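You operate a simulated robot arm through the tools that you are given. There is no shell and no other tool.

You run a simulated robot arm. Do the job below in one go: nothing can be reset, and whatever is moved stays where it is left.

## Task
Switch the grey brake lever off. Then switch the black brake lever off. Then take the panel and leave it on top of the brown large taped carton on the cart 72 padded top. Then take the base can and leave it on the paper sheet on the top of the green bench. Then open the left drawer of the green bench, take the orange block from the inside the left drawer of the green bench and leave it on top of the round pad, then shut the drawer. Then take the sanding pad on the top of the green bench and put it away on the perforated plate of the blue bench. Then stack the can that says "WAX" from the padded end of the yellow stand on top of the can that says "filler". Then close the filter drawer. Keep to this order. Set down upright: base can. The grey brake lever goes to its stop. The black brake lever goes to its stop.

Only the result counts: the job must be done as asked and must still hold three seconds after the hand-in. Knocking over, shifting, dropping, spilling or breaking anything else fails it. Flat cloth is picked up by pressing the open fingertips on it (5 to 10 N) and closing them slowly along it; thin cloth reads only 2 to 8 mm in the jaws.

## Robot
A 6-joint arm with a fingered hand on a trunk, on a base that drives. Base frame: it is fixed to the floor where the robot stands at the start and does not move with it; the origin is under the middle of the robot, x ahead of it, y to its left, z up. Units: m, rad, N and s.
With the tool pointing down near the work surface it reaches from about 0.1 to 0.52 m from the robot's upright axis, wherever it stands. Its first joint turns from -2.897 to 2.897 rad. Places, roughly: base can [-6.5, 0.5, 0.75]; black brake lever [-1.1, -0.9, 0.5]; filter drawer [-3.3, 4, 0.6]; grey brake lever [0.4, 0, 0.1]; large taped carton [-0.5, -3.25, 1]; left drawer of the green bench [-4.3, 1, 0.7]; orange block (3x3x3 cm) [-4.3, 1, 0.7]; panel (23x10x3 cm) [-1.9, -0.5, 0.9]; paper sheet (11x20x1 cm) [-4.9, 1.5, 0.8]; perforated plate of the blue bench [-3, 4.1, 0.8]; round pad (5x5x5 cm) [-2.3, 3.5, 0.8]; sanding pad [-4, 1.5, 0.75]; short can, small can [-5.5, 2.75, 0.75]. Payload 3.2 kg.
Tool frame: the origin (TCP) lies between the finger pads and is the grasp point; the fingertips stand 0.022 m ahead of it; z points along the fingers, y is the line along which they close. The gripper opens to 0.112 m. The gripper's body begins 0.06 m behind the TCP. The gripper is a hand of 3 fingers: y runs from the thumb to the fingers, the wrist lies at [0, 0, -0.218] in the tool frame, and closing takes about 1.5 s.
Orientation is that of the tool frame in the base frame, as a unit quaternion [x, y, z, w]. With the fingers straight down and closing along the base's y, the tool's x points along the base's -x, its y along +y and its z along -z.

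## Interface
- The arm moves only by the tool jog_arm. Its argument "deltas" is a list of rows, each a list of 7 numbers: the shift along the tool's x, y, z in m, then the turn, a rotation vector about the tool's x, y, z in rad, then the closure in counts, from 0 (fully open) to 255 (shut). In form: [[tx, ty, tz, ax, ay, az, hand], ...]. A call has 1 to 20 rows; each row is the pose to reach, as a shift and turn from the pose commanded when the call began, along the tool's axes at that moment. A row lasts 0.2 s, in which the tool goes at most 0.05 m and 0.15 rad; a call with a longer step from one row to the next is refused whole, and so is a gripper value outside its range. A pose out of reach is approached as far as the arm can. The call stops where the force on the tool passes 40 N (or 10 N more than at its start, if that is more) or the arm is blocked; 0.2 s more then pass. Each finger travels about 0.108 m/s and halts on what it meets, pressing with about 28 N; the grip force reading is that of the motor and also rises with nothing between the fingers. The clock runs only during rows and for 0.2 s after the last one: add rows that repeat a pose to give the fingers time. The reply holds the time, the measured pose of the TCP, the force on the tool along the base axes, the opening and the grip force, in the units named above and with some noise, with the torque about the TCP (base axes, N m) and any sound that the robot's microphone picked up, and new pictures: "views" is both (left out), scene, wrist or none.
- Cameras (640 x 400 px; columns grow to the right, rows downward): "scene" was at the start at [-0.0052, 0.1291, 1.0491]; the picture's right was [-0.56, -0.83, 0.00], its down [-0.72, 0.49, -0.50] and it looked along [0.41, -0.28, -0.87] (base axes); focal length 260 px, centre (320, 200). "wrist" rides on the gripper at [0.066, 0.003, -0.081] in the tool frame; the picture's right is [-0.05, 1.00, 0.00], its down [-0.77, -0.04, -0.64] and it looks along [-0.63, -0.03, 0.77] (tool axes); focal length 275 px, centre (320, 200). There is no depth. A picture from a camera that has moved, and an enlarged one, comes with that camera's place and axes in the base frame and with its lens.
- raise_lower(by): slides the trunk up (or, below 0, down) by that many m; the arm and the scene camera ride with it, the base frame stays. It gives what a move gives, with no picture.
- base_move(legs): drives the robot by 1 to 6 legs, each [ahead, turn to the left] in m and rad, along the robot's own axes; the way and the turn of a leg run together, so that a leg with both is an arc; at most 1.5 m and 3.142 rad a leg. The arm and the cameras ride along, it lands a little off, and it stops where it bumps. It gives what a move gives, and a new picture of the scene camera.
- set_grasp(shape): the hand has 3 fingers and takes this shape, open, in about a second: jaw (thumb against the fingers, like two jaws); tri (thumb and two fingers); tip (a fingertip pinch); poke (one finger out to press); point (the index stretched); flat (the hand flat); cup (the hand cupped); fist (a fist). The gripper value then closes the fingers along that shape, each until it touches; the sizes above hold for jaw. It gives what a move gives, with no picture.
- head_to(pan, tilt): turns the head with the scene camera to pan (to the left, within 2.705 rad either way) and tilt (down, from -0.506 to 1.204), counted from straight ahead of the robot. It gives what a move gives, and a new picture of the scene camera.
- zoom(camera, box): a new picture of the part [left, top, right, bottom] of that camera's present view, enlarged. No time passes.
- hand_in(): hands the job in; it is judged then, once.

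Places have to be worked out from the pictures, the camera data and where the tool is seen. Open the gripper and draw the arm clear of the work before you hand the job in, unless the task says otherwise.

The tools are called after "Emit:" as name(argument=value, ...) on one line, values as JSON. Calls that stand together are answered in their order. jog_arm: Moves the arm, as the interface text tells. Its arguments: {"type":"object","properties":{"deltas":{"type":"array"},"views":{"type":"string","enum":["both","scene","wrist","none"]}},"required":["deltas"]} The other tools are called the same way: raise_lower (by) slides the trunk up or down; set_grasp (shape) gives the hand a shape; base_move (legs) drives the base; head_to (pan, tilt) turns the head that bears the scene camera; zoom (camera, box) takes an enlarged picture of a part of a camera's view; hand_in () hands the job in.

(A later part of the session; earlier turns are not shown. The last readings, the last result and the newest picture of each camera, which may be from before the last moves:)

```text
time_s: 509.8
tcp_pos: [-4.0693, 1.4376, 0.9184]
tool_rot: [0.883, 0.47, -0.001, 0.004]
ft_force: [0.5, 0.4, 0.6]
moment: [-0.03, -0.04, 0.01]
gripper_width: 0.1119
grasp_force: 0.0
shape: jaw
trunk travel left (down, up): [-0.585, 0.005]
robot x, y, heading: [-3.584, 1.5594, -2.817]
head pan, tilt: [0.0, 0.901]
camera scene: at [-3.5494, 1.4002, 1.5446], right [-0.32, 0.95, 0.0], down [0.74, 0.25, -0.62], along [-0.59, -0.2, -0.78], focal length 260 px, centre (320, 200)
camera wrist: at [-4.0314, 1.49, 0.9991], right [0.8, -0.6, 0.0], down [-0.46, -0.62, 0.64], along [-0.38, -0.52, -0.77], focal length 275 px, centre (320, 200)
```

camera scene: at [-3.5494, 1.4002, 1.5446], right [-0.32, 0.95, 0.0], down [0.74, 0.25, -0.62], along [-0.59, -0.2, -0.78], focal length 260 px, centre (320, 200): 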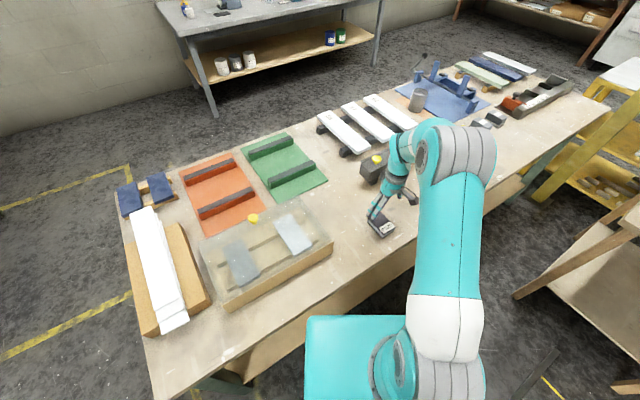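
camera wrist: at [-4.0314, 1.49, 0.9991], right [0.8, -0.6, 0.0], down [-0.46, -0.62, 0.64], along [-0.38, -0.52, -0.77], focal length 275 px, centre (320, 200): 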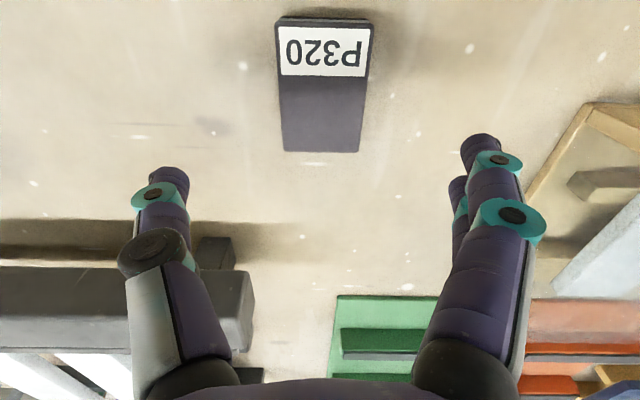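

The pad is aligned with the fingers. I'll descend to just above the bench surface.

Emit:
jog_arm(deltas=[[0.002, 0.003, 0.03, 0, 0, 0, 0], [0.002, 0.003, 0.06, 0, 0, 0, 0], [0.002, 0.003, 0.08, 0, 0, 0, 0], [0.002, 0.003, 0.091, 0, 0, 0, 0], [0.002, 0.003, 0.091, 0, 0, 0, 0]], views="wrist")

```text
time_s: 511.0
tcp_pos: [-4.0674, 1.4383, 0.8288]
tool_rot: [0.883, 0.47, -0.001, 0.001]
ft_force: [0.5, -0.3, 1.0]
moment: [0.04, 0.0, -0.02]
gripper_width: 0.1119
grasp_force: 0.1
shape: jaw
trunk travel left (down, up): [-0.585, 0.005]
robot x, y, heading: [-3.5885, 1.5609, -2.82]
head pan, tilt: [0.0, 0.901]
camera wrist: at [-4.0283, 1.4913, 0.9096], right [0.8, -0.6, 0.0], down [-0.46, -0.62, 0.64], along [-0.38, -0.51, -0.77], focal length 275 px, centre (320, 200)
```

wrist: 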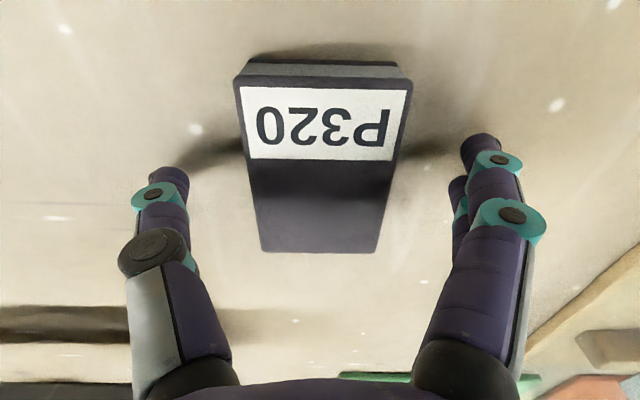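

I'll lower another 1 cm and close slowly on the pad.

Emit:
jog_arm(deltas=[[0.002, 0, 0.005, 0, 0, 0, 0], [0.003, 0, 0.009, 0, 0, 0, 0], [0.003, 0, 0.009, 0, 0, 0, 60], [0.003, 0, 0.009, 0, 0, 0, 100], [0.003, 0, 0.009, 0, 0, 0, 130], [0.003, 0, 0.009, 0, 0, 0, 160], [0.003, 0, 0.009, 0, 0, 0, 255], [0.003, 0, 0.009, 0, 0, 0, 255], [0.003, 0, 0.009, 0, 0, 0, 255]], views="wrist")

```text
time_s: 513.0
tcp_pos: [-4.0653, 1.4415, 0.8215]
tool_rot: [0.883, 0.469, -0.003, 0.002]
ft_force: [-2.5, -4.2, 38.1]
moment: [-0.27, -0.3, -0.12]
gripper_width: 0.0497
grasp_force: 28.3
shape: jaw
trunk travel left (down, up): [-0.585, 0.005]
robot x, y, heading: [-3.5889, 1.5626, -2.816]
head pan, tilt: [0.0, 0.901]
camera wrist: at [-4.0259, 1.4939, 0.9016], right [0.8, -0.6, 0.0], down [-0.46, -0.61, 0.64], along [-0.38, -0.52, -0.77], focal length 275 px, centre (320, 200)
```

wrist: 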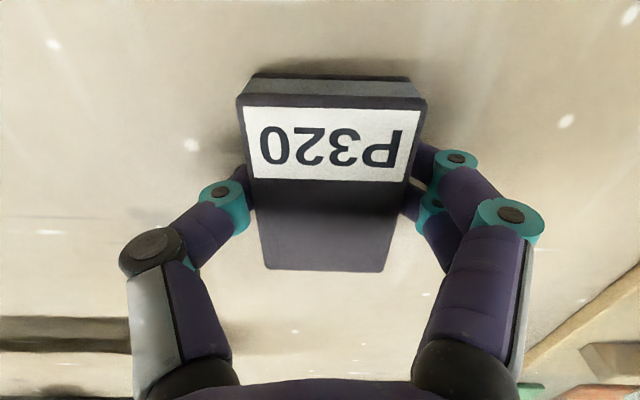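

Gripped (width 0.05, 28 N), with the fingertips on the bench. I'll lift slowly.

Emit:
jog_arm(deltas=[[0, 0, -0.005, 0, 0, 0, 255], [0, 0, -0.012, 0, 0, 0, 255], [0, 0, -0.025, 0, 0, 0, 255], [0, 0, -0.045, 0, 0, 0, 255], [0, 0, -0.07, 0, 0, 0, 255]], views="wrist")

```text
time_s: 514.2
tcp_pos: [-4.0639, 1.4421, 0.8909]
tool_rot: [0.883, 0.469, -0.002, 0.003]
ft_force: [0.6, -1.0, 0.4]
moment: [-0.01, 0.01, -0.01]
gripper_width: 0.0494
grasp_force: 28.0
shape: jaw
trunk travel left (down, up): [-0.585, 0.005]
robot x, y, heading: [-3.5896, 1.562, -2.815]
head pan, tilt: [0.0, 0.901]
camera wrist: at [-4.0264, 1.4951, 0.9719], right [0.8, -0.6, 0.0], down [-0.46, -0.61, 0.64], along [-0.38, -0.51, -0.77], focal length 275 px, centre (320, 200)
```

wrist: 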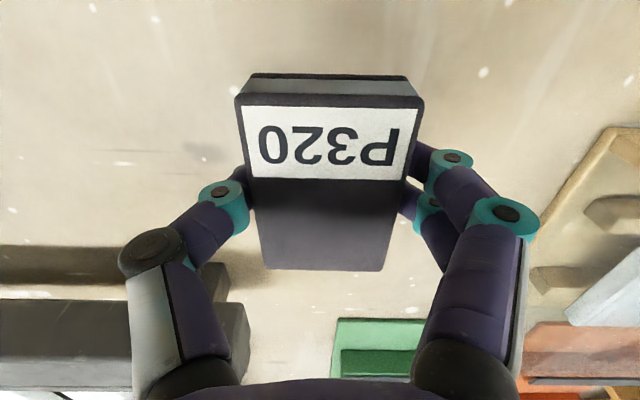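

The pad is held level. I'll raise it, draw it in a little, back away from the bench, and turn left (away from the lamp) to head for the blue bench.

Emit:
jog_arm(deltas=[[0, 0, -0.04, 0, 0, 0, 255], [0, 0, -0.08, 0, 0, 0, 255], [0, 0, -0.12, 0, 0, 0, 255], [0, 0, -0.16, 0, 0, 0, 255], [0.025, 0.022, -0.19, 0, 0, 0, 255], [0.05, 0.044, -0.2, 0, 0, 0, 255], [0.0744, 0.0667, -0.2, 0, 0, 0, 255], [0.0744, 0.0667, -0.2, 0, 0, 0, 255]], views="none")

Emit:
base_move(legs=[[-0.25, 0], [0, 1.832], [0, 1.832], [0.947, 0]])

```text
time_s: 516.0
tcp_pos: [-3.969, 1.4638, 1.0917]
tool_rot: [0.882, 0.471, -0.002, 0.002]
ft_force: [0.1, -0.8, 0.1]
moment: [0.03, -0.01, 0.02]
gripper_width: 0.0494
grasp_force: 28.0
shape: jaw
trunk travel left (down, up): [-0.585, 0.005]
robot x, y, heading: [-3.5864, 1.5603, -2.821]
head pan, tilt: [0.0, 0.901]
```

```text
time_s: 531.3
tcp_pos: [-2.3705, 2.6075, 1.0928]
tool_rot: [-0.663, 0.748, 0.002, 0.001]
ft_force: [-0.3, 0.4, -1.2]
moment: [0.02, 0.02, 0.0]
gripper_width: 0.0489
grasp_force: 27.7
shape: jaw
trunk travel left (down, up): [-0.585, 0.005]
robot x, y, heading: [-2.6656, 2.3456, 0.799]
head pan, tilt: [0.0, 0.901]
camera scene: at [-2.7732, 2.4756, 1.5446], right [0.72, -0.7, 0.0], down [-0.55, -0.56, -0.62], along [0.43, 0.44, -0.78], focal length 260 px, centre (320, 200)
```

scene: 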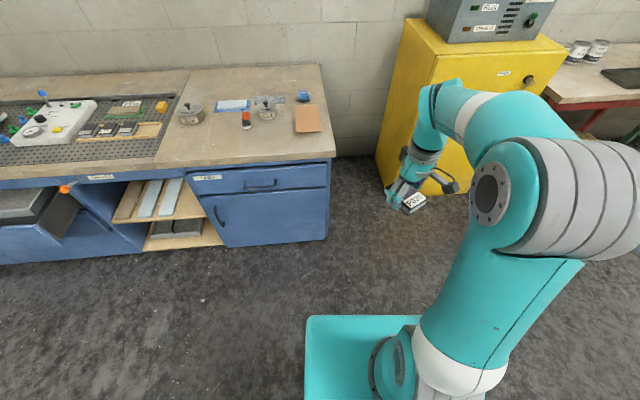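

Now on to the blue bench in front of the perforated plate's right end.

Emit:
base_move(legs=[[0, 1.25], [0.798, 0], [0, -1.163]])

Emit:
head_to(pan=0.2, tilt=0.75)

```text
time_s: 541.5
tcp_pos: [-2.7735, 3.3525, 1.0911]
tool_rot: [-0.706, 0.708, 0.003, 0.001]
ft_force: [-0.4, -0.1, -0.4]
moment: [0.0, 0.02, 0.0]
gripper_width: 0.0487
grasp_force: 27.8
shape: jaw
trunk travel left (down, up): [-0.585, 0.005]
robot x, y, heading: [-3.0411, 3.058, 0.912]
head pan, tilt: [0.0, 0.901]
camera scene: at [-3.1588, 3.1744, 1.5446], right [0.79, -0.61, 0.0], down [-0.48, -0.62, -0.62], along [0.38, 0.49, -0.78], focal length 260 px, centre (320, 200)
```

scene: 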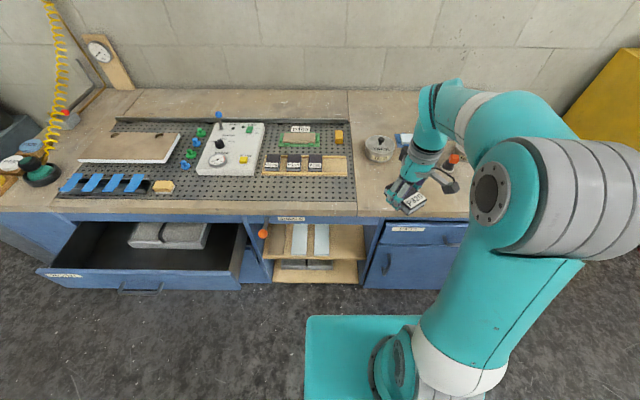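

```text
time_s: 542.3
tcp_pos: [-2.7734, 3.3507, 1.0929]
tool_rot: [-0.705, 0.709, 0.002, 0.002]
ft_force: [-0.7, 0.3, -0.7]
moment: [0.0, -0.01, -0.01]
gripper_width: 0.049
grasp_force: 27.8
shape: jaw
trunk travel left (down, up): [-0.585, 0.005]
robot x, y, heading: [-3.0333, 3.0586, 0.914]
head pan, tilt: [0.201, 0.75]
camera scene: at [-3.1684, 3.1891, 1.5564], right [0.9, -0.44, 0.0], down [-0.3, -0.61, -0.73], along [0.32, 0.66, -0.68], focal length 260 px, centre (320, 200)
```

scene: 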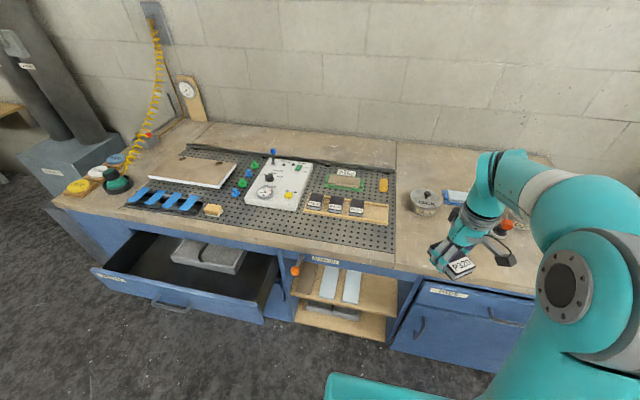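

I'll zoom in on the plate's free area and the open drawer.

Emit:
zoom(camera="scene", box=[220, 140, 420, 270])

Emit:
zoom(camera="scene", box=[60, 190, 340, 350])

```text
3.08 times, centred on (320, 205) of scene
camera zoom: at [-3.1684, 3.1891, 1.5564], right [0.9, -0.44, 0.0], down [-0.3, -0.61, -0.73], along [0.32, 0.66, -0.68], focal length 799 px, centre (320, 185)
```

zoom: 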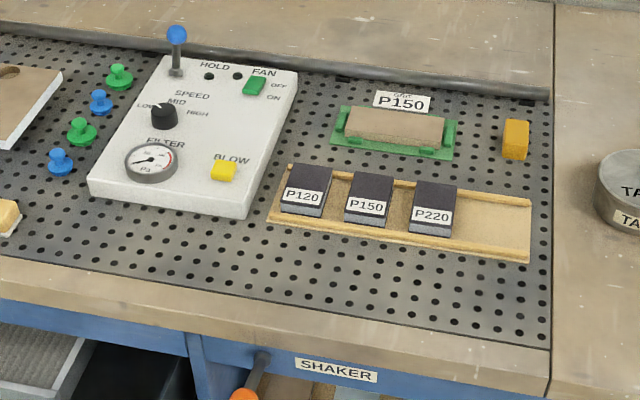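

```text
2.29 times, centred on (200, 270) of scene
camera zoom: at [-3.1684, 3.1891, 1.5564], right [0.9, -0.44, 0.0], down [-0.3, -0.61, -0.73], along [0.32, 0.66, -0.68], focal length 594 px, centre (594, 40)
```

zoom: 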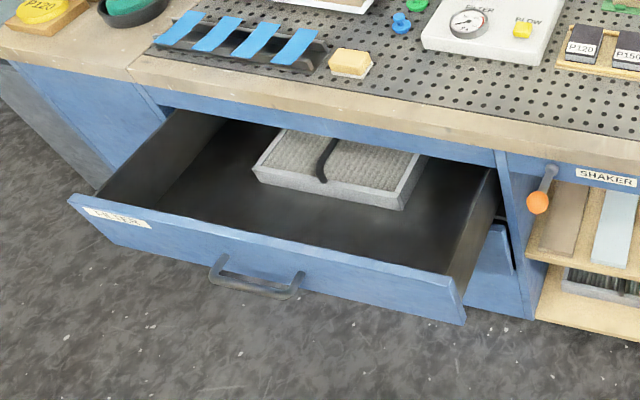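

The free strip of plate in front of the tray is about 13 cm wide; I'll aim for its middle at about [-2.802, 3.72]. First drive 0.28 m closer.

Emit:
base_move(legs=[[0.28, -0.02]])

Emit:
zoom(camera="scene", box=[160, 160, 420, 360])

```text
time_s: 544.2
tcp_pos: [-2.5899, 3.5714, 1.091]
tool_rot: [-0.697, 0.717, 0.003, 0.0]
ft_force: [0.0, 0.7, -0.9]
moment: [-0.01, 0.05, -0.02]
gripper_width: 0.049
grasp_force: 27.7
shape: jaw
trunk travel left (down, up): [-0.585, 0.005]
robot x, y, heading: [-2.859, 3.2867, 0.888]
head pan, tilt: [0.201, 0.75]
camera scene: at [-2.9874, 3.4172, 1.5564], right [0.89, -0.46, 0.0], down [-0.32, -0.61, -0.73], along [0.34, 0.65, -0.68], focal length 260 px, centre (320, 200)
```

scene: 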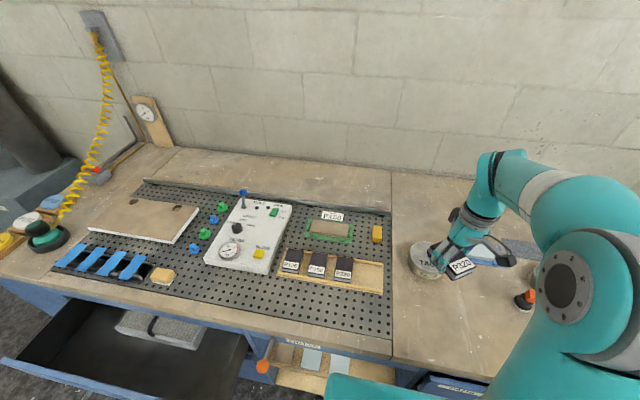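

```text
2.00 times, centred on (290, 260) of scene
camera zoom: at [-2.9874, 3.4172, 1.5564], right [0.89, -0.46, 0.0], down [-0.32, -0.61, -0.73], along [0.34, 0.65, -0.68], focal length 520 px, centre (380, 80)
```

zoom: 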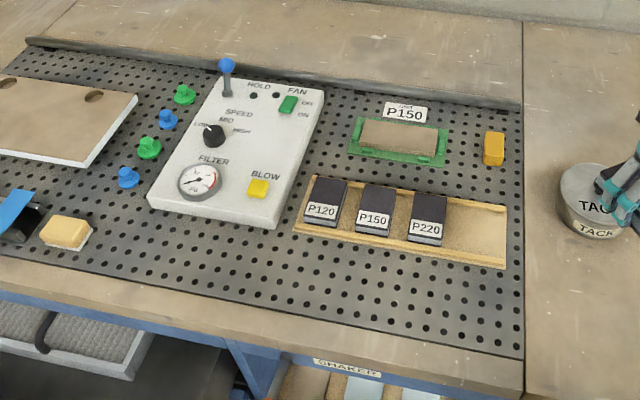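

I'll carry the pad over the strip, aligning it with the bench, and view before lowering.

Emit:
jog_arm(deltas=[[-0.02, 0.0316, 0, 0, 0, 0.094, 255], [-0.041, 0.0632, 0, 0, 0, 0.187, 255], [-0.062, 0.0948, 0, 0, 0, 0.281, 255], [-0.0825, 0.1264, 0, 0, 0, 0.375, 255], [-0.103, 0.158, 0, 0, 0, 0.469, 255], [-0.124, 0.19, 0, 0, 0, 0.562, 255], [-0.1444, 0.2212, 0, 0, 0, 0.656, 255], [-0.1444, 0.2212, 0.04, 0, 0, 0.656, 255], [-0.1444, 0.2212, 0.08, 0, 0, 0.656, 255], [-0.1444, 0.2212, 0.12, 0, 0, 0.656, 255], [-0.1444, 0.2212, 0.15, 0, 0, 0.656, 255], [-0.1444, 0.2212, 0.15, 0, 0, 0.656, 255]], views="both")

Emit:
zoom(camera="scene", box=[260, 220, 420, 350])

```text
time_s: 546.8
tcp_pos: [-2.8077, 3.723, 0.9411]
tool_rot: [-0.429, 0.903, 0.003, 0.001]
ft_force: [0.2, 0.2, 0.1]
moment: [0.0, 0.02, 0.02]
gripper_width: 0.0485
grasp_force: 28.2
shape: jaw
trunk travel left (down, up): [-0.585, 0.005]
robot x, y, heading: [-2.8588, 3.2844, 0.892]
head pan, tilt: [0.201, 0.75]
camera scene: at [-2.9881, 3.4164, 1.5565], right [0.89, -0.46, 0.0], down [-0.31, -0.6, -0.73], along [0.34, 0.65, -0.68], focal length 260 px, centre (320, 200)
camera wrist: at [-2.8532, 3.6723, 1.0212], right [-0.74, 0.67, 0.01], down [0.52, 0.57, 0.64], along [0.42, 0.48, -0.77], focal length 275 px, centre (320, 200)
```

scene: 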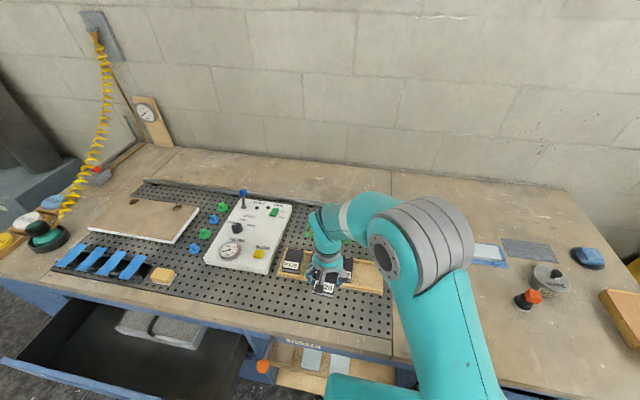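
wrist: 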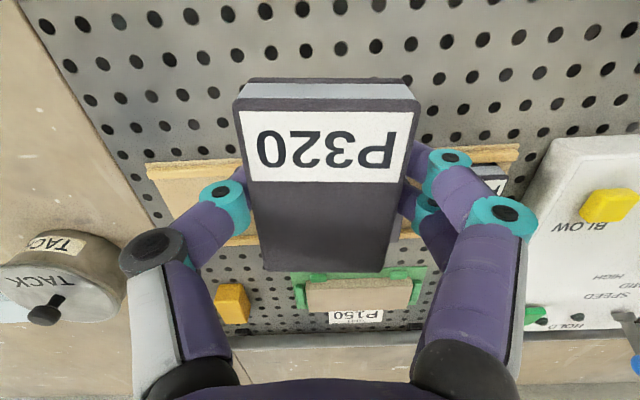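

```text
3.08 times, centred on (340, 285) of scene
camera zoom: at [-2.9881, 3.4164, 1.5565], right [0.89, -0.46, 0.0], down [-0.31, -0.6, -0.73], along [0.34, 0.65, -0.68], focal length 799 px, centre (258, -62)
```

zoom: 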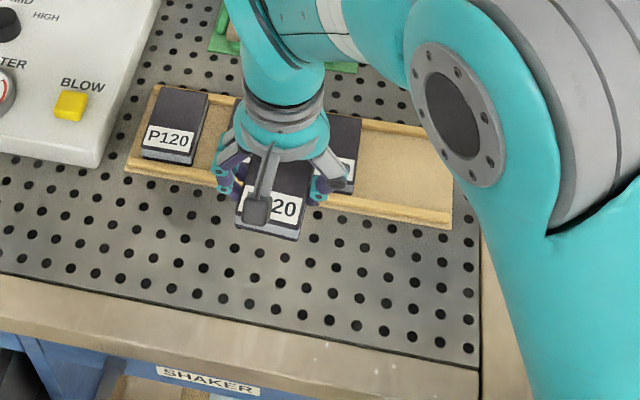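

The pad will land in the middle of the strip with about 2–3 cm margin either side. I'll lower it.

Emit:
jog_arm(deltas=[[0, 0, 0.03, 0, 0, 0, 255], [0, 0, 0.06, 0, 0, 0, 255], [0, 0, 0.08, 0, 0, 0, 255], [0, 0, 0.086, 0, 0, 0, 255], [0, 0, 0.086, 0, 0, 0, 255]], views="wrist")

Emit:
zoom(camera="scene", box=[260, 220, 420, 350])

```text
time_s: 548.0
tcp_pos: [-2.8071, 3.7222, 0.8554]
tool_rot: [-0.429, 0.903, 0.002, -0.001]
ft_force: [-0.2, -1.0, 0.3]
moment: [0.0, -0.03, -0.05]
gripper_width: 0.0487
grasp_force: 28.2
shape: jaw
trunk travel left (down, up): [-0.585, 0.005]
robot x, y, heading: [-2.8591, 3.283, 0.891]
head pan, tilt: [0.201, 0.75]
camera wrist: at [-2.8518, 3.6717, 0.9367], right [-0.74, 0.67, 0.01], down [0.52, 0.57, 0.64], along [0.42, 0.48, -0.77], focal length 275 px, centre (320, 200)
```

wrist: 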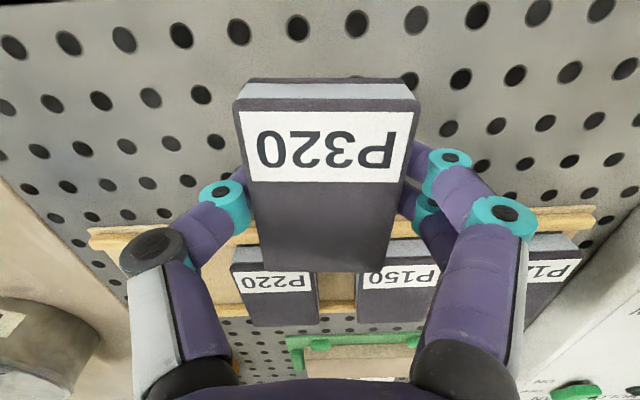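

```text
3.08 times, centred on (340, 285) of scene
camera zoom: at [-2.9881, 3.4165, 1.5564], right [0.89, -0.46, 0.0], down [-0.31, -0.6, -0.73], along [0.34, 0.65, -0.68], focal length 799 px, centre (258, -62)
```

zoom: 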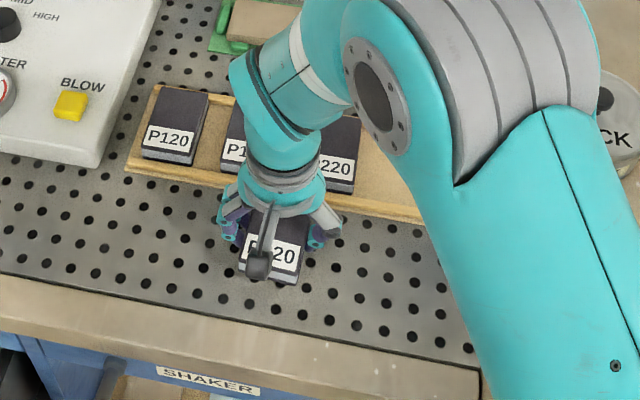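

The pad is slightly closer to the tray than to the plate's front edge; I'll shift it 8 mm toward the front and lower to contact.

Emit:
jog_arm(deltas=[[0.008, 0, 0.004, 0, 0, 0, 255], [0.008, 0, 0.009, 0, 0, 0, 255], [0.008, 0, 0.013, 0, 0, 0, 255], [0.008, 0, 0.013, 0, 0, 0, 255]], views="none")

Emit:
jog_arm(deltas=[[0, 0, 0.002, 0, 0, 0, 255], [0, 0, 0.004, 0, 0, 0, 255], [0, 0, 0.004, 0, 0, 0, 255]], views="none")

```text
time_s: 549.0
tcp_pos: [-2.8111, 3.7168, 0.8447]
tool_rot: [-0.429, 0.903, 0.003, 0.0]
ft_force: [-0.1, -0.6, -0.2]
moment: [0.0, 0.0, 0.05]
gripper_width: 0.0486
grasp_force: 28.4
shape: jaw
trunk travel left (down, up): [-0.585, 0.005]
robot x, y, heading: [-2.8617, 3.2855, 0.89]
head pan, tilt: [0.201, 0.75]
```

```text
time_s: 549.8
tcp_pos: [-2.8125, 3.7161, 0.8383]
tool_rot: [-0.429, 0.903, 0.003, 0.0]
ft_force: [-1.0, 0.0, -0.1]
moment: [0.01, -0.02, 0.0]
gripper_width: 0.0488
grasp_force: 28.3
shape: jaw
trunk travel left (down, up): [-0.585, 0.005]
robot x, y, heading: [-2.86, 3.2866, 0.892]
head pan, tilt: [0.201, 0.75]
```

Not in contact yet at TCP z 0.838. Continuing in small steps.

Emit:
jog_arm(deltas=[[0, 0, 0.003, 0, 0, 0, 255], [0, 0, 0.005, 0, 0, 0, 255], [0, 0, 0.005, 0, 0, 0, 255]], views="none")

Emit:
jog_arm(deltas=[[0, 0, 0.002, 0, 0, 0, 255], [0, 0, 0.004, 0, 0, 0, 255], [0, 0, 0.004, 0, 0, 0, 255]], views="none")

Emit:
zoom(camera="scene", box=[290, 250, 390, 340])

```text
time_s: 550.6
tcp_pos: [-2.8117, 3.7148, 0.8358]
tool_rot: [-0.429, 0.903, 0.004, 0.001]
ft_force: [0.5, 0.9, -0.2]
moment: [0.0, 0.0, 0.01]
gripper_width: 0.0487
grasp_force: 28.5
shape: jaw
trunk travel left (down, up): [-0.585, 0.005]
robot x, y, heading: [-2.859, 3.283, 0.892]
head pan, tilt: [0.201, 0.75]
```

```text
time_s: 551.4
tcp_pos: [-2.8129, 3.7159, 0.8304]
tool_rot: [-0.429, 0.903, 0.003, 0.0]
ft_force: [1.0, 1.0, -0.4]
moment: [0.01, 0.03, -0.01]
gripper_width: 0.0487
grasp_force: 27.6
shape: jaw
trunk travel left (down, up): [-0.585, 0.005]
robot x, y, heading: [-2.8598, 3.2827, 0.89]
head pan, tilt: [0.201, 0.75]
```

```text
4.44 times, centred on (340, 295) of scene
camera zoom: at [-2.9881, 3.4165, 1.5564], right [0.89, -0.46, 0.0], down [-0.31, -0.6, -0.73], along [0.34, 0.65, -0.68], focal length 1155 px, centre (231, -222)
```

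zoom: 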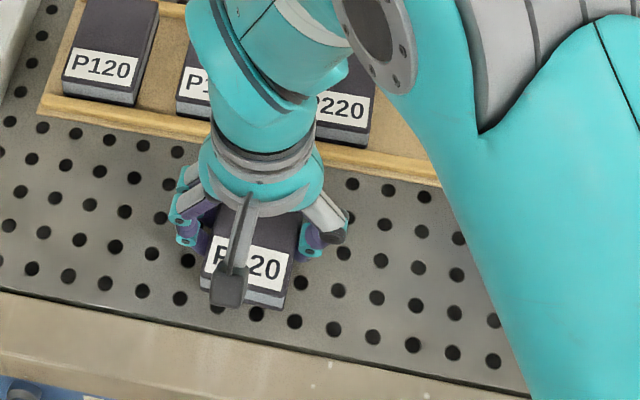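

Emit:
jog_arm(deltas=[[0, 0, 0.003, 0, 0, 0, 255], [0, 0, 0.005, 0, 0, 0, 255], [0, 0, 0.005, 0, 0, 0, 255]], views="none")

Emit:
jog_arm(deltas=[[0, 0, 0.002, 0, 0, 0, 255], [0, 0, 0.003, 0, 0, 0, 255], [0, 0, 0.003, 0, 0, 0, 255]], views="none")

```text
time_s: 552.2
tcp_pos: [-2.8114, 3.7154, 0.8251]
tool_rot: [-0.429, 0.903, 0.004, 0.0]
ft_force: [0.6, 0.1, 0.1]
moment: [0.03, -0.01, 0.01]
gripper_width: 0.0485
grasp_force: 28.1
shape: jaw
trunk travel left (down, up): [-0.585, 0.005]
robot x, y, heading: [-2.8577, 3.2919, 0.887]
head pan, tilt: [0.201, 0.75]
```

```text
time_s: 553.0
tcp_pos: [-2.812, 3.7155, 0.8228]
tool_rot: [-0.429, 0.903, 0.003, 0.001]
ft_force: [-0.3, 1.0, -1.3]
moment: [0.02, 0.01, -0.01]
gripper_width: 0.0487
grasp_force: 28.0
shape: jaw
trunk travel left (down, up): [-0.585, 0.005]
robot x, y, heading: [-2.8564, 3.2826, 0.894]
head pan, tilt: [0.201, 0.75]
```

Emit:
jog_arm(deltas=[[0, 0, 0.002, 0, 0, 0, 255], [0, 0, 0.004, 0, 0, 0, 255], [0, 0, 0.004, 0, 0, 0, 255]], views="none")

Emit:
jog_arm(deltas=[[0, 0, 0.002, 0, 0, 0, 255], [0, 0, 0.004, 0, 0, 0, 255], [0, 0, 0.004, 0, 0, 0, 255]], views="none")

```text
time_s: 553.8
tcp_pos: [-2.8122, 3.7143, 0.8216]
tool_rot: [-0.429, 0.903, 0.006, 0.001]
ft_force: [-0.5, 1.5, 37.0]
moment: [0.04, 0.13, 0.03]
gripper_width: 0.0483
grasp_force: 27.7
shape: jaw
trunk travel left (down, up): [-0.585, 0.005]
robot x, y, heading: [-2.8629, 3.2855, 0.894]
head pan, tilt: [0.201, 0.75]
```

```text
time_s: 554.2
tcp_pos: [-2.812, 3.7154, 0.8214]
tool_rot: [-0.428, 0.904, 0.007, 0.002]
ft_force: [-2.0, -8.3, 30.8]
moment: [-0.42, -0.1, 0.03]
gripper_width: 0.0488
grasp_force: 28.1
shape: jaw
trunk travel left (down, up): [-0.585, 0.005]
robot x, y, heading: [-2.8585, 3.285, 0.89]
head pan, tilt: [0.201, 0.75]
stopped in row 1: the force on the tool passed its limit at 51 N (the readings are from after the stop); the commanded pose is now the measured one
```

Contact at TCP z 0.8216. I'll relieve the pressure and open gradually.

Emit:
jog_arm(deltas=[[0, 0, -0.002, 0, 0, 0, 255], [0, 0, -0.003, 0, 0, 0, 255], [0, 0, -0.003, 0, 0, 0, 255]], views="none")

Emit:
jog_arm(deltas=[[0, 0, 0, 0, 0, 0, 150], [0, 0, 0, 0, 0, 0, 130], [0, 0, 0, 0, 0, 0, 110], [0, 0, 0, 0, 0, 0, 90], [0, 0, 0, 0, 0, 0, 60], [0, 0, 0, 0, 0, 0, 30], [0, 0, 0, 0, 0, 0, 30]], views="wrist")

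```text
time_s: 555.0
tcp_pos: [-2.8119, 3.7171, 0.8216]
tool_rot: [-0.429, 0.903, 0.004, 0.002]
ft_force: [-0.7, 0.5, -0.8]
moment: [-0.01, 0.0, 0.01]
gripper_width: 0.0486
grasp_force: 28.0
shape: jaw
trunk travel left (down, up): [-0.585, 0.005]
robot x, y, heading: [-2.8583, 3.2886, 0.89]
head pan, tilt: [0.201, 0.75]
```

```text
time_s: 556.6
tcp_pos: [-2.8121, 3.716, 0.8225]
tool_rot: [-0.429, 0.903, 0.005, 0.002]
ft_force: [0.6, 0.1, -0.7]
moment: [0.02, 0.0, -0.02]
gripper_width: 0.0986
grasp_force: 0.1
shape: jaw
trunk travel left (down, up): [-0.585, 0.005]
robot x, y, heading: [-2.8663, 3.286, 0.888]
head pan, tilt: [0.201, 0.75]
camera wrist: at [-2.8571, 3.6654, 0.9031], right [-0.74, 0.67, 0.01], down [0.52, 0.57, 0.64], along [0.42, 0.48, -0.77], focal length 275 px, centre (320, 200)
```

wrist: 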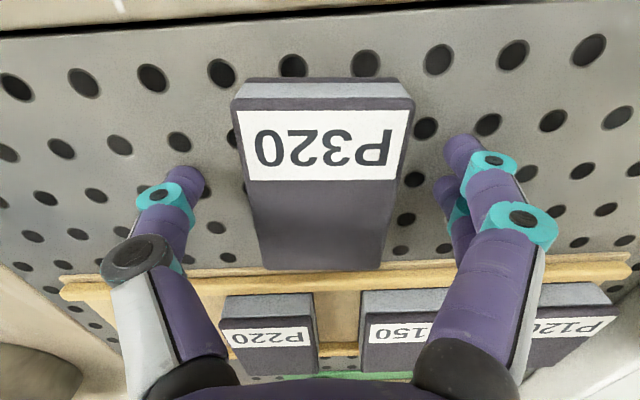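

The pad is down on the perforated plate, clear of the tray. I'll lift the hand and check.

Emit:
jog_arm(deltas=[[0, 0, -0.015, 0, 0, 0, 0], [0, 0, -0.04, 0, 0, 0, 0], [0, 0, -0.08, 0, 0, 0, 0], [0, 0, -0.12, 0, 0, 0, 0], [0, 0, -0.16, 0, 0, 0, 0], [0, 0, -0.2, 0, 0, 0, 0], [0, 0, -0.24, 0, 0, 0, 0], [0, 0, -0.27, 0, 0, 0, 0]], views="both")

Emit:
zoom(camera="scene", box=[270, 220, 410, 340])

```text
time_s: 558.4
tcp_pos: [-2.8105, 3.7126, 1.0931]
tool_rot: [-0.429, 0.903, 0.005, 0.0]
ft_force: [0.4, -0.1, 0.4]
moment: [-0.02, 0.02, 0.0]
gripper_width: 0.1119
grasp_force: 0.1
shape: jaw
trunk travel left (down, up): [-0.585, 0.005]
robot x, y, heading: [-2.8575, 3.2837, 0.887]
head pan, tilt: [0.201, 0.75]
camera scene: at [-2.9881, 3.4164, 1.5564], right [0.89, -0.46, 0.0], down [-0.31, -0.6, -0.73], along [0.34, 0.65, -0.68], focal length 260 px, centre (320, 200)
camera wrist: at [-2.8557, 3.6614, 1.1733], right [-0.74, 0.67, 0.01], down [0.52, 0.57, 0.64], along [0.42, 0.48, -0.77], focal length 275 px, centre (320, 200)
```

scene: 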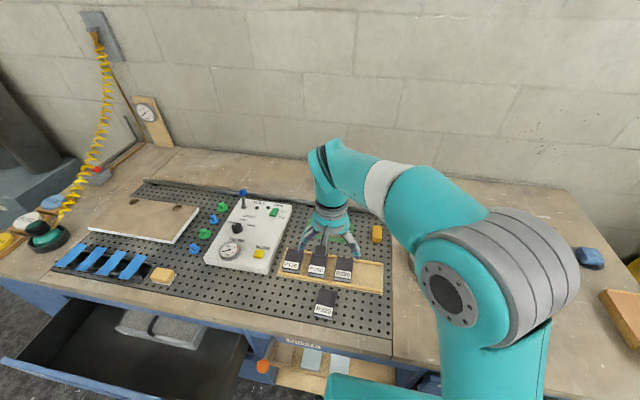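
wrist: 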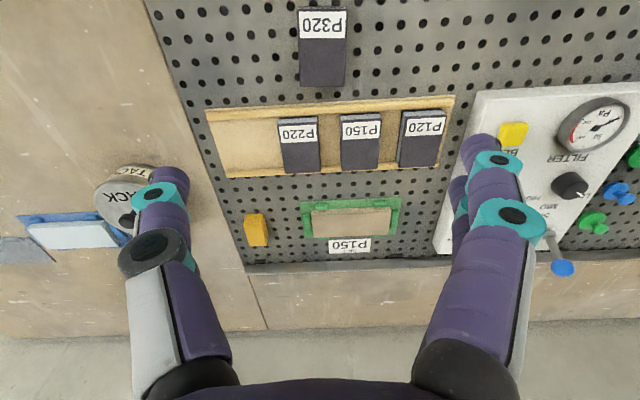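

```text
3.33 times, centred on (340, 280) of scene
camera zoom: at [-2.9881, 3.4164, 1.5564], right [0.89, -0.46, 0.0], down [-0.31, -0.6, -0.73], along [0.34, 0.65, -0.68], focal length 866 px, centre (253, -67)
```

zoom: 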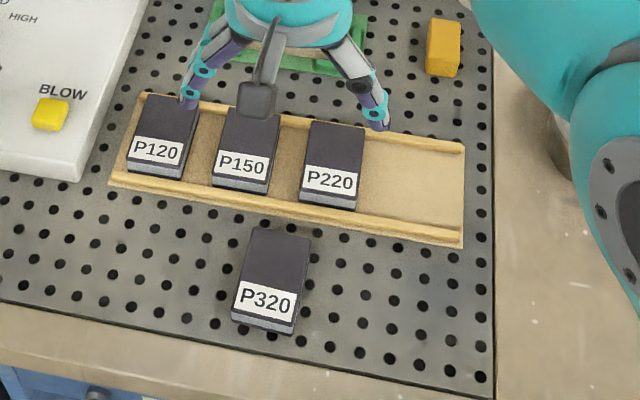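

The sanding pad lies on the perforated plate. Next the WAX can on the yellow stand: I'll back off a little and look left to choose a route.

Emit:
base_move(legs=[[-0.3, 0]])

Emit:
head_to(pan=1.5, tilt=0.45)

Emit:
head_to(pan=2.2, tilt=0.45)

```text
time_s: 560.4
tcp_pos: [-2.9973, 3.4826, 1.0932]
tool_rot: [-0.427, 0.904, 0.004, 0.002]
ft_force: [0.3, 0.2, 0.5]
moment: [0.01, 0.01, 0.0]
gripper_width: 0.1121
grasp_force: 0.0
shape: jaw
trunk travel left (down, up): [-0.585, 0.005]
robot x, y, heading: [-3.048, 3.0544, 0.89]
head pan, tilt: [0.201, 0.75]
camera scene: at [-3.1755, 3.1851, 1.5565], right [0.89, -0.46, 0.0], down [-0.32, -0.6, -0.73], along [0.34, 0.65, -0.68], focal length 260 px, centre (320, 200)
```

scene: 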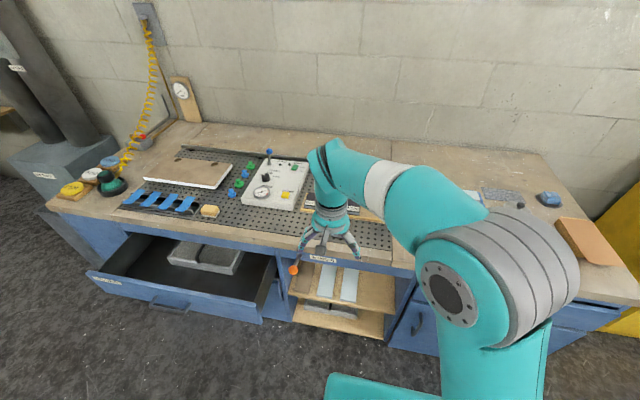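

```text
time_s: 561.9
tcp_pos: [-2.9966, 3.4831, 1.0923]
tool_rot: [-0.428, 0.904, 0.004, 0.002]
ft_force: [0.3, -0.3, 0.0]
moment: [-0.01, 0.0, 0.03]
gripper_width: 0.1119
grasp_force: 0.0
shape: jaw
trunk travel left (down, up): [-0.585, 0.005]
robot x, y, heading: [-3.0466, 3.051, 0.895]
head pan, tilt: [1.499, 0.45]
camera scene: at [-3.2803, 3.1752, 1.5829], right [0.68, 0.73, 0.0], down [0.32, -0.3, -0.9], along [-0.66, 0.62, -0.44], focal length 260 px, centre (320, 200)
```

scene: 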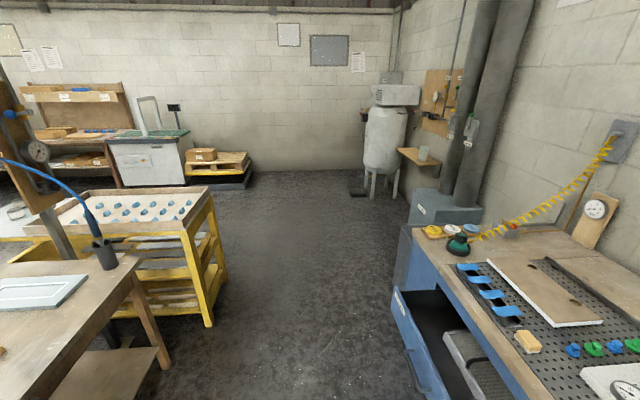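

```text
time_s: 563.0
tcp_pos: [-2.9972, 3.482, 1.0923]
tool_rot: [-0.428, 0.904, 0.004, 0.002]
ft_force: [0.7, -0.8, 0.0]
moment: [0.0, -0.02, -0.01]
gripper_width: 0.1119
grasp_force: 0.0
shape: jaw
trunk travel left (down, up): [-0.585, 0.005]
robot x, y, heading: [-3.0472, 3.0523, 0.89]
head pan, tilt: [2.201, 0.45]
camera scene: at [-3.3051, 3.1171, 1.5829], right [0.05, 1.0, 0.0], down [0.43, -0.02, -0.9], along [-0.9, 0.05, -0.44], focal length 260 px, centre (320, 200)
```

scene: 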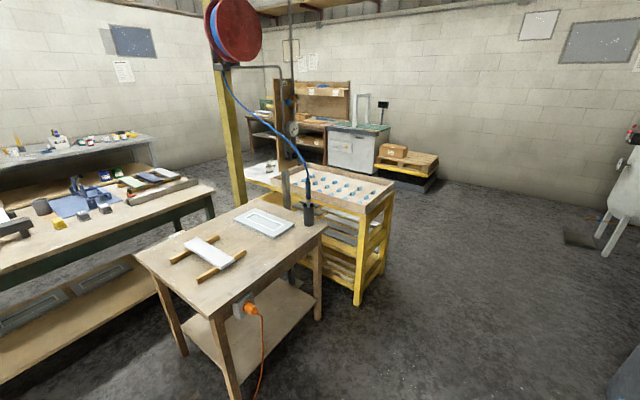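

The west side is open floor. I'll drive along the blue bench, round the far side of the yellow stand, to its padded end.

Emit:
base_move(legs=[[0, 1.602], [1.3, 0], [1.31, 0], [0, 1.514], [1.125, 0], [1.125, 0]])

Emit:
head_to(pan=0.9, tilt=0.6)

```text
time_s: 594.1
tcp_pos: [-6.6152, 2.3894, 1.0918]
tool_rot: [0.903, 0.429, -0.001, 0.005]
ft_force: [0.8, 0.1, 0.3]
moment: [0.03, 0.02, 0.02]
gripper_width: 0.1119
grasp_force: 0.0
shape: jaw
trunk travel left (down, up): [-0.585, 0.005]
robot x, y, heading: [-6.5694, 2.8173, -2.25]
head pan, tilt: [2.201, 0.45]
camera scene: at [-6.3082, 2.7555, 1.5829], right [-0.05, -1.0, 0.0], down [-0.43, 0.02, -0.9], along [0.9, -0.04, -0.44], focal length 260 px, centre (320, 200)
```

scene: 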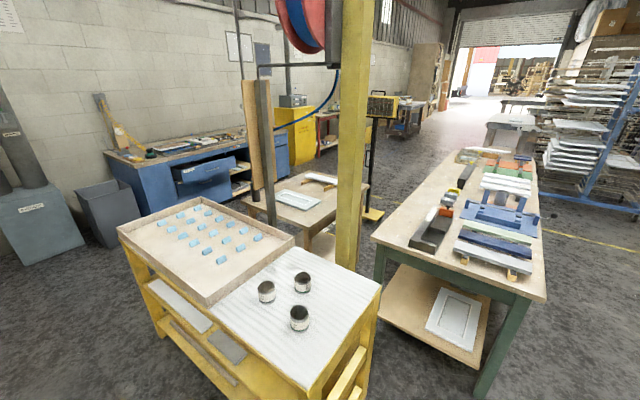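

```text
time_s: 595.5
tcp_pos: [-6.6146, 2.3893, 1.0924]
tool_rot: [0.903, 0.429, -0.001, 0.004]
ft_force: [-0.9, 0.0, 0.3]
moment: [0.0, 0.01, 0.01]
gripper_width: 0.1118
grasp_force: 0.1
shape: jaw
trunk travel left (down, up): [-0.585, 0.005]
robot x, y, heading: [-6.5668, 2.8178, -2.251]
head pan, tilt: [0.901, 0.6]
camera scene: at [-6.3804, 2.6741, 1.5693], right [-0.98, -0.22, 0.0], down [-0.12, 0.55, -0.83], along [0.18, -0.81, -0.56], focal length 260 px, centre (320, 200)
```

scene: 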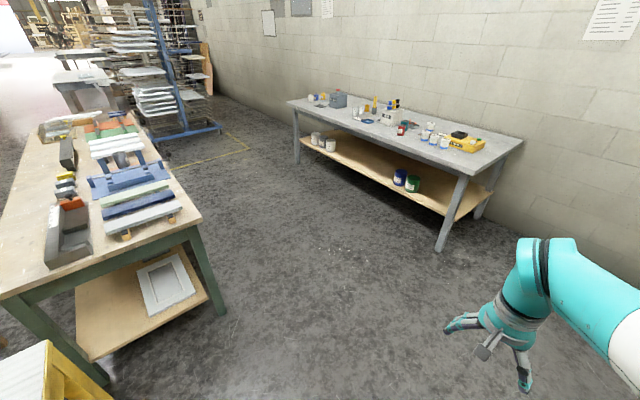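

The cans are visible from here. I'll look back at them and zoom in to read the labels.

Emit:
head_to(pan=2.1, tilt=0.65)

Emit:
zoom(camera="scene", box=[230, 200, 390, 320])

```text
time_s: 596.9
tcp_pos: [-6.6148, 2.3891, 1.0924]
tool_rot: [0.903, 0.429, -0.001, 0.004]
ft_force: [0.3, 1.2, -0.8]
moment: [0.02, 0.02, 0.01]
gripper_width: 0.1119
grasp_force: 0.0
shape: jaw
trunk travel left (down, up): [-0.585, 0.005]
robot x, y, heading: [-6.5661, 2.8163, -2.249]
head pan, tilt: [2.1, 0.649]
camera scene: at [-6.314, 2.7472, 1.565], right [-0.15, -0.99, 0.0], down [-0.6, 0.09, -0.8], along [0.79, -0.12, -0.6], focal length 260 px, centre (320, 200)
```

scene: 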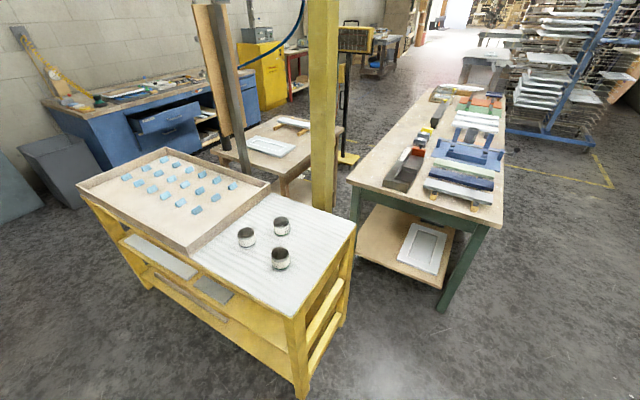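

```text
3.33 times, centred on (310, 260) of scene
camera zoom: at [-6.314, 2.7472, 1.565], right [-0.15, -0.99, 0.0], down [-0.6, 0.09, -0.8], along [0.79, -0.12, -0.6], focal length 866 px, centre (353, 0)
```

zoom: 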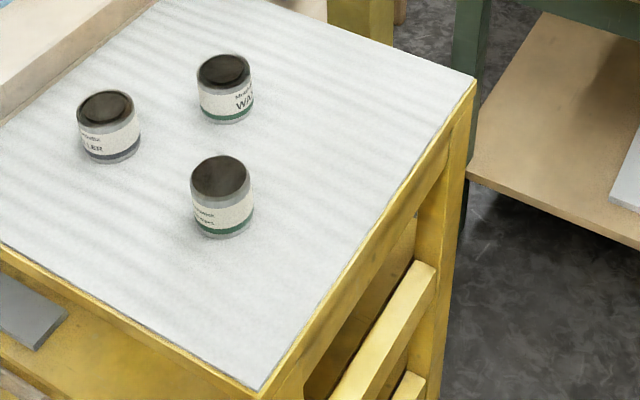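

FILLER is the grey-striped can at about [-5.554, 2.922], WAX at about [-5.51, 2.785]. I'll go to the padded end, facing the WAX can.

Emit:
base_move(legs=[[0, 1.35], [0.858, 0], [0, 1.785]])

Emit:
head_to(pan=0.0, tilt=0.75)

```text
time_s: 609.2
tcp_pos: [-5.9831, 2.5451, 1.0931]
tool_rot: [-0.417, 0.909, 0.004, 0.002]
ft_force: [1.0, -0.6, 0.0]
moment: [0.0, 0.01, -0.03]
gripper_width: 0.1118
grasp_force: 0.0
shape: jaw
trunk travel left (down, up): [-0.585, 0.005]
robot x, y, heading: [-6.0405, 2.12, 0.863]
head pan, tilt: [2.1, 0.649]
camera scene: at [-6.2927, 2.1967, 1.565], right [0.18, 0.98, 0.0], down [0.6, -0.11, -0.8], along [-0.78, 0.14, -0.6], focal length 260 px, centre (320, 200)
```

scene: 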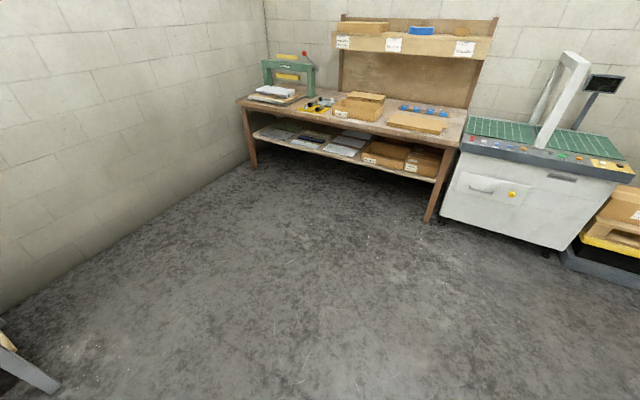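

```text
time_s: 611.2
tcp_pos: [-5.9814, 2.5449, 1.0924]
tool_rot: [-0.418, 0.909, 0.005, 0.001]
ft_force: [0.0, 0.1, -0.3]
moment: [-0.03, -0.01, 0.01]
gripper_width: 0.1119
grasp_force: 0.1
shape: jaw
trunk travel left (down, up): [-0.585, 0.005]
robot x, y, heading: [-6.0406, 2.1211, 0.864]
head pan, tilt: [0.0, 0.75]
camera scene: at [-6.1534, 2.2446, 1.5565], right [0.76, -0.65, 0.0], down [-0.44, -0.52, -0.73], along [0.47, 0.56, -0.68], focal length 260 px, centre (320, 200)
```

scene: 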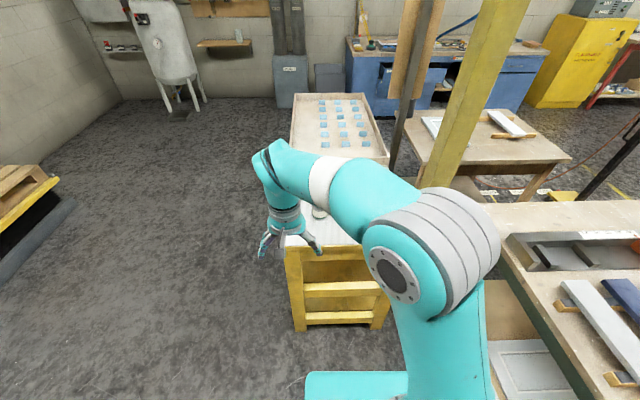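

I'll bring the arm in front of the robot, then drive 0.34 m closer to the stand.

Emit:
jog_arm(deltas=[[-0.012, -0.04, 0, 0, 0, 0, 0], [-0.024, -0.08, 0, 0, 0, 0, 0], [-0.036, -0.12, 0, 0, 0, 0, 0], [-0.048, -0.16, 0, 0, 0, 0, 0], [-0.0606, -0.2, 0, 0, 0, 0, 0], [-0.0606, -0.2, 0, 0, 0, 0, 0]], views="none")

Emit:
base_move(legs=[[0.33, 0]])

Emit:
zoom(camera="wrist", box=[0, 0, 640, 400])

```text
time_s: 612.6
tcp_pos: [-5.7907, 2.4618, 1.0905]
tool_rot: [-0.418, 0.908, 0.004, 0.002]
ft_force: [-0.5, 0.9, -0.1]
moment: [0.0, -0.01, 0.03]
gripper_width: 0.1117
grasp_force: 0.1
shape: jaw
trunk travel left (down, up): [-0.585, 0.005]
robot x, y, heading: [-6.0418, 2.1186, 0.867]
head pan, tilt: [0.0, 0.75]
```

```text
time_s: 614.7
tcp_pos: [-5.5816, 2.7082, 1.0891]
tool_rot: [-0.419, 0.908, 0.005, 0.001]
ft_force: [0.2, -1.3, -0.4]
moment: [0.0, 0.02, 0.03]
gripper_width: 0.1118
grasp_force: 0.0
shape: jaw
trunk travel left (down, up): [-0.585, 0.005]
robot x, y, heading: [-5.8341, 2.3598, 0.869]
head pan, tilt: [0.0, 0.75]
camera scene: at [-5.9438, 2.4914, 1.5564], right [0.76, -0.65, 0.0], down [-0.44, -0.52, -0.73], along [0.47, 0.56, -0.68], focal length 260 px, centre (320, 200)
```

scene: 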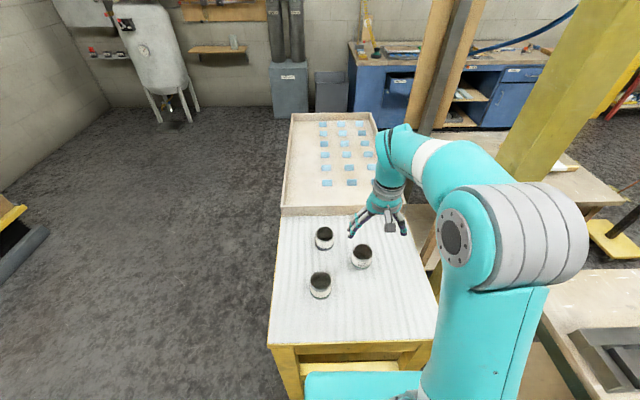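

```text
1.00 times, centred on (320, 200) of wrist (not enlarged: the box is as wide or as high as the picture)
camera zoom: at [-5.6283, 2.6583, 1.1704], right [-0.73, 0.68, 0.01], down [0.53, 0.56, 0.64], along [0.43, 0.47, -0.77], focal length 275 px, centre (320, 200)
```

zoom: 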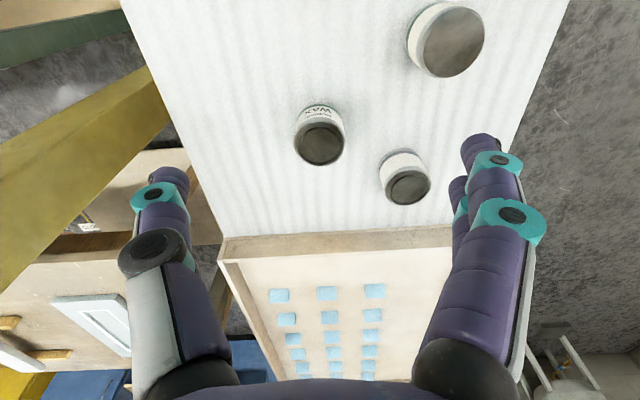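

All three cans are visible from above. I'll zoom both cameras for precise locations.

Emit:
zoom(camera="scene", box=[290, 200, 410, 310])

Emit:
zoom(camera="wrist", box=[270, 80, 450, 230])

```text
3.64 times, centred on (350, 255) of scene
camera zoom: at [-5.9438, 2.4914, 1.5564], right [0.76, -0.65, 0.0], down [-0.44, -0.52, -0.73], along [0.47, 0.56, -0.68], focal length 945 px, centre (211, 0)
```

zoom: 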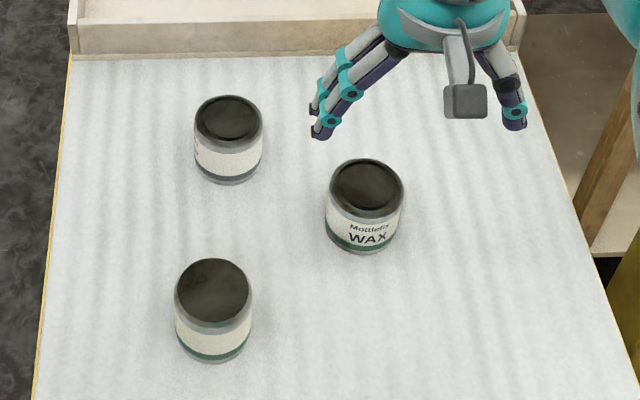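

```text
2.67 times, centred on (360, 155) of wrist
camera zoom: at [-5.6283, 2.6583, 1.1704], right [-0.73, 0.68, 0.01], down [0.53, 0.56, 0.64], along [0.43, 0.47, -0.77], focal length 734 px, centre (213, 320)
```

zoom: 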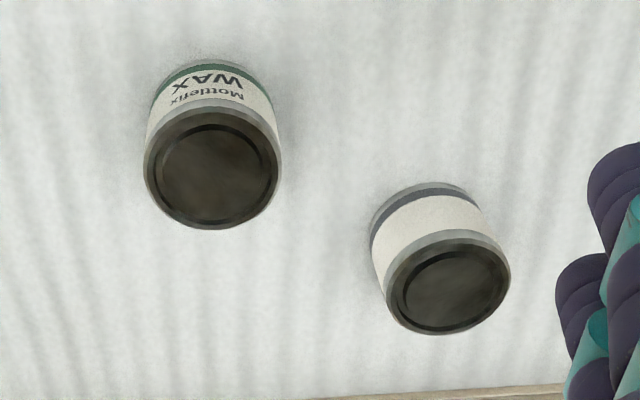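

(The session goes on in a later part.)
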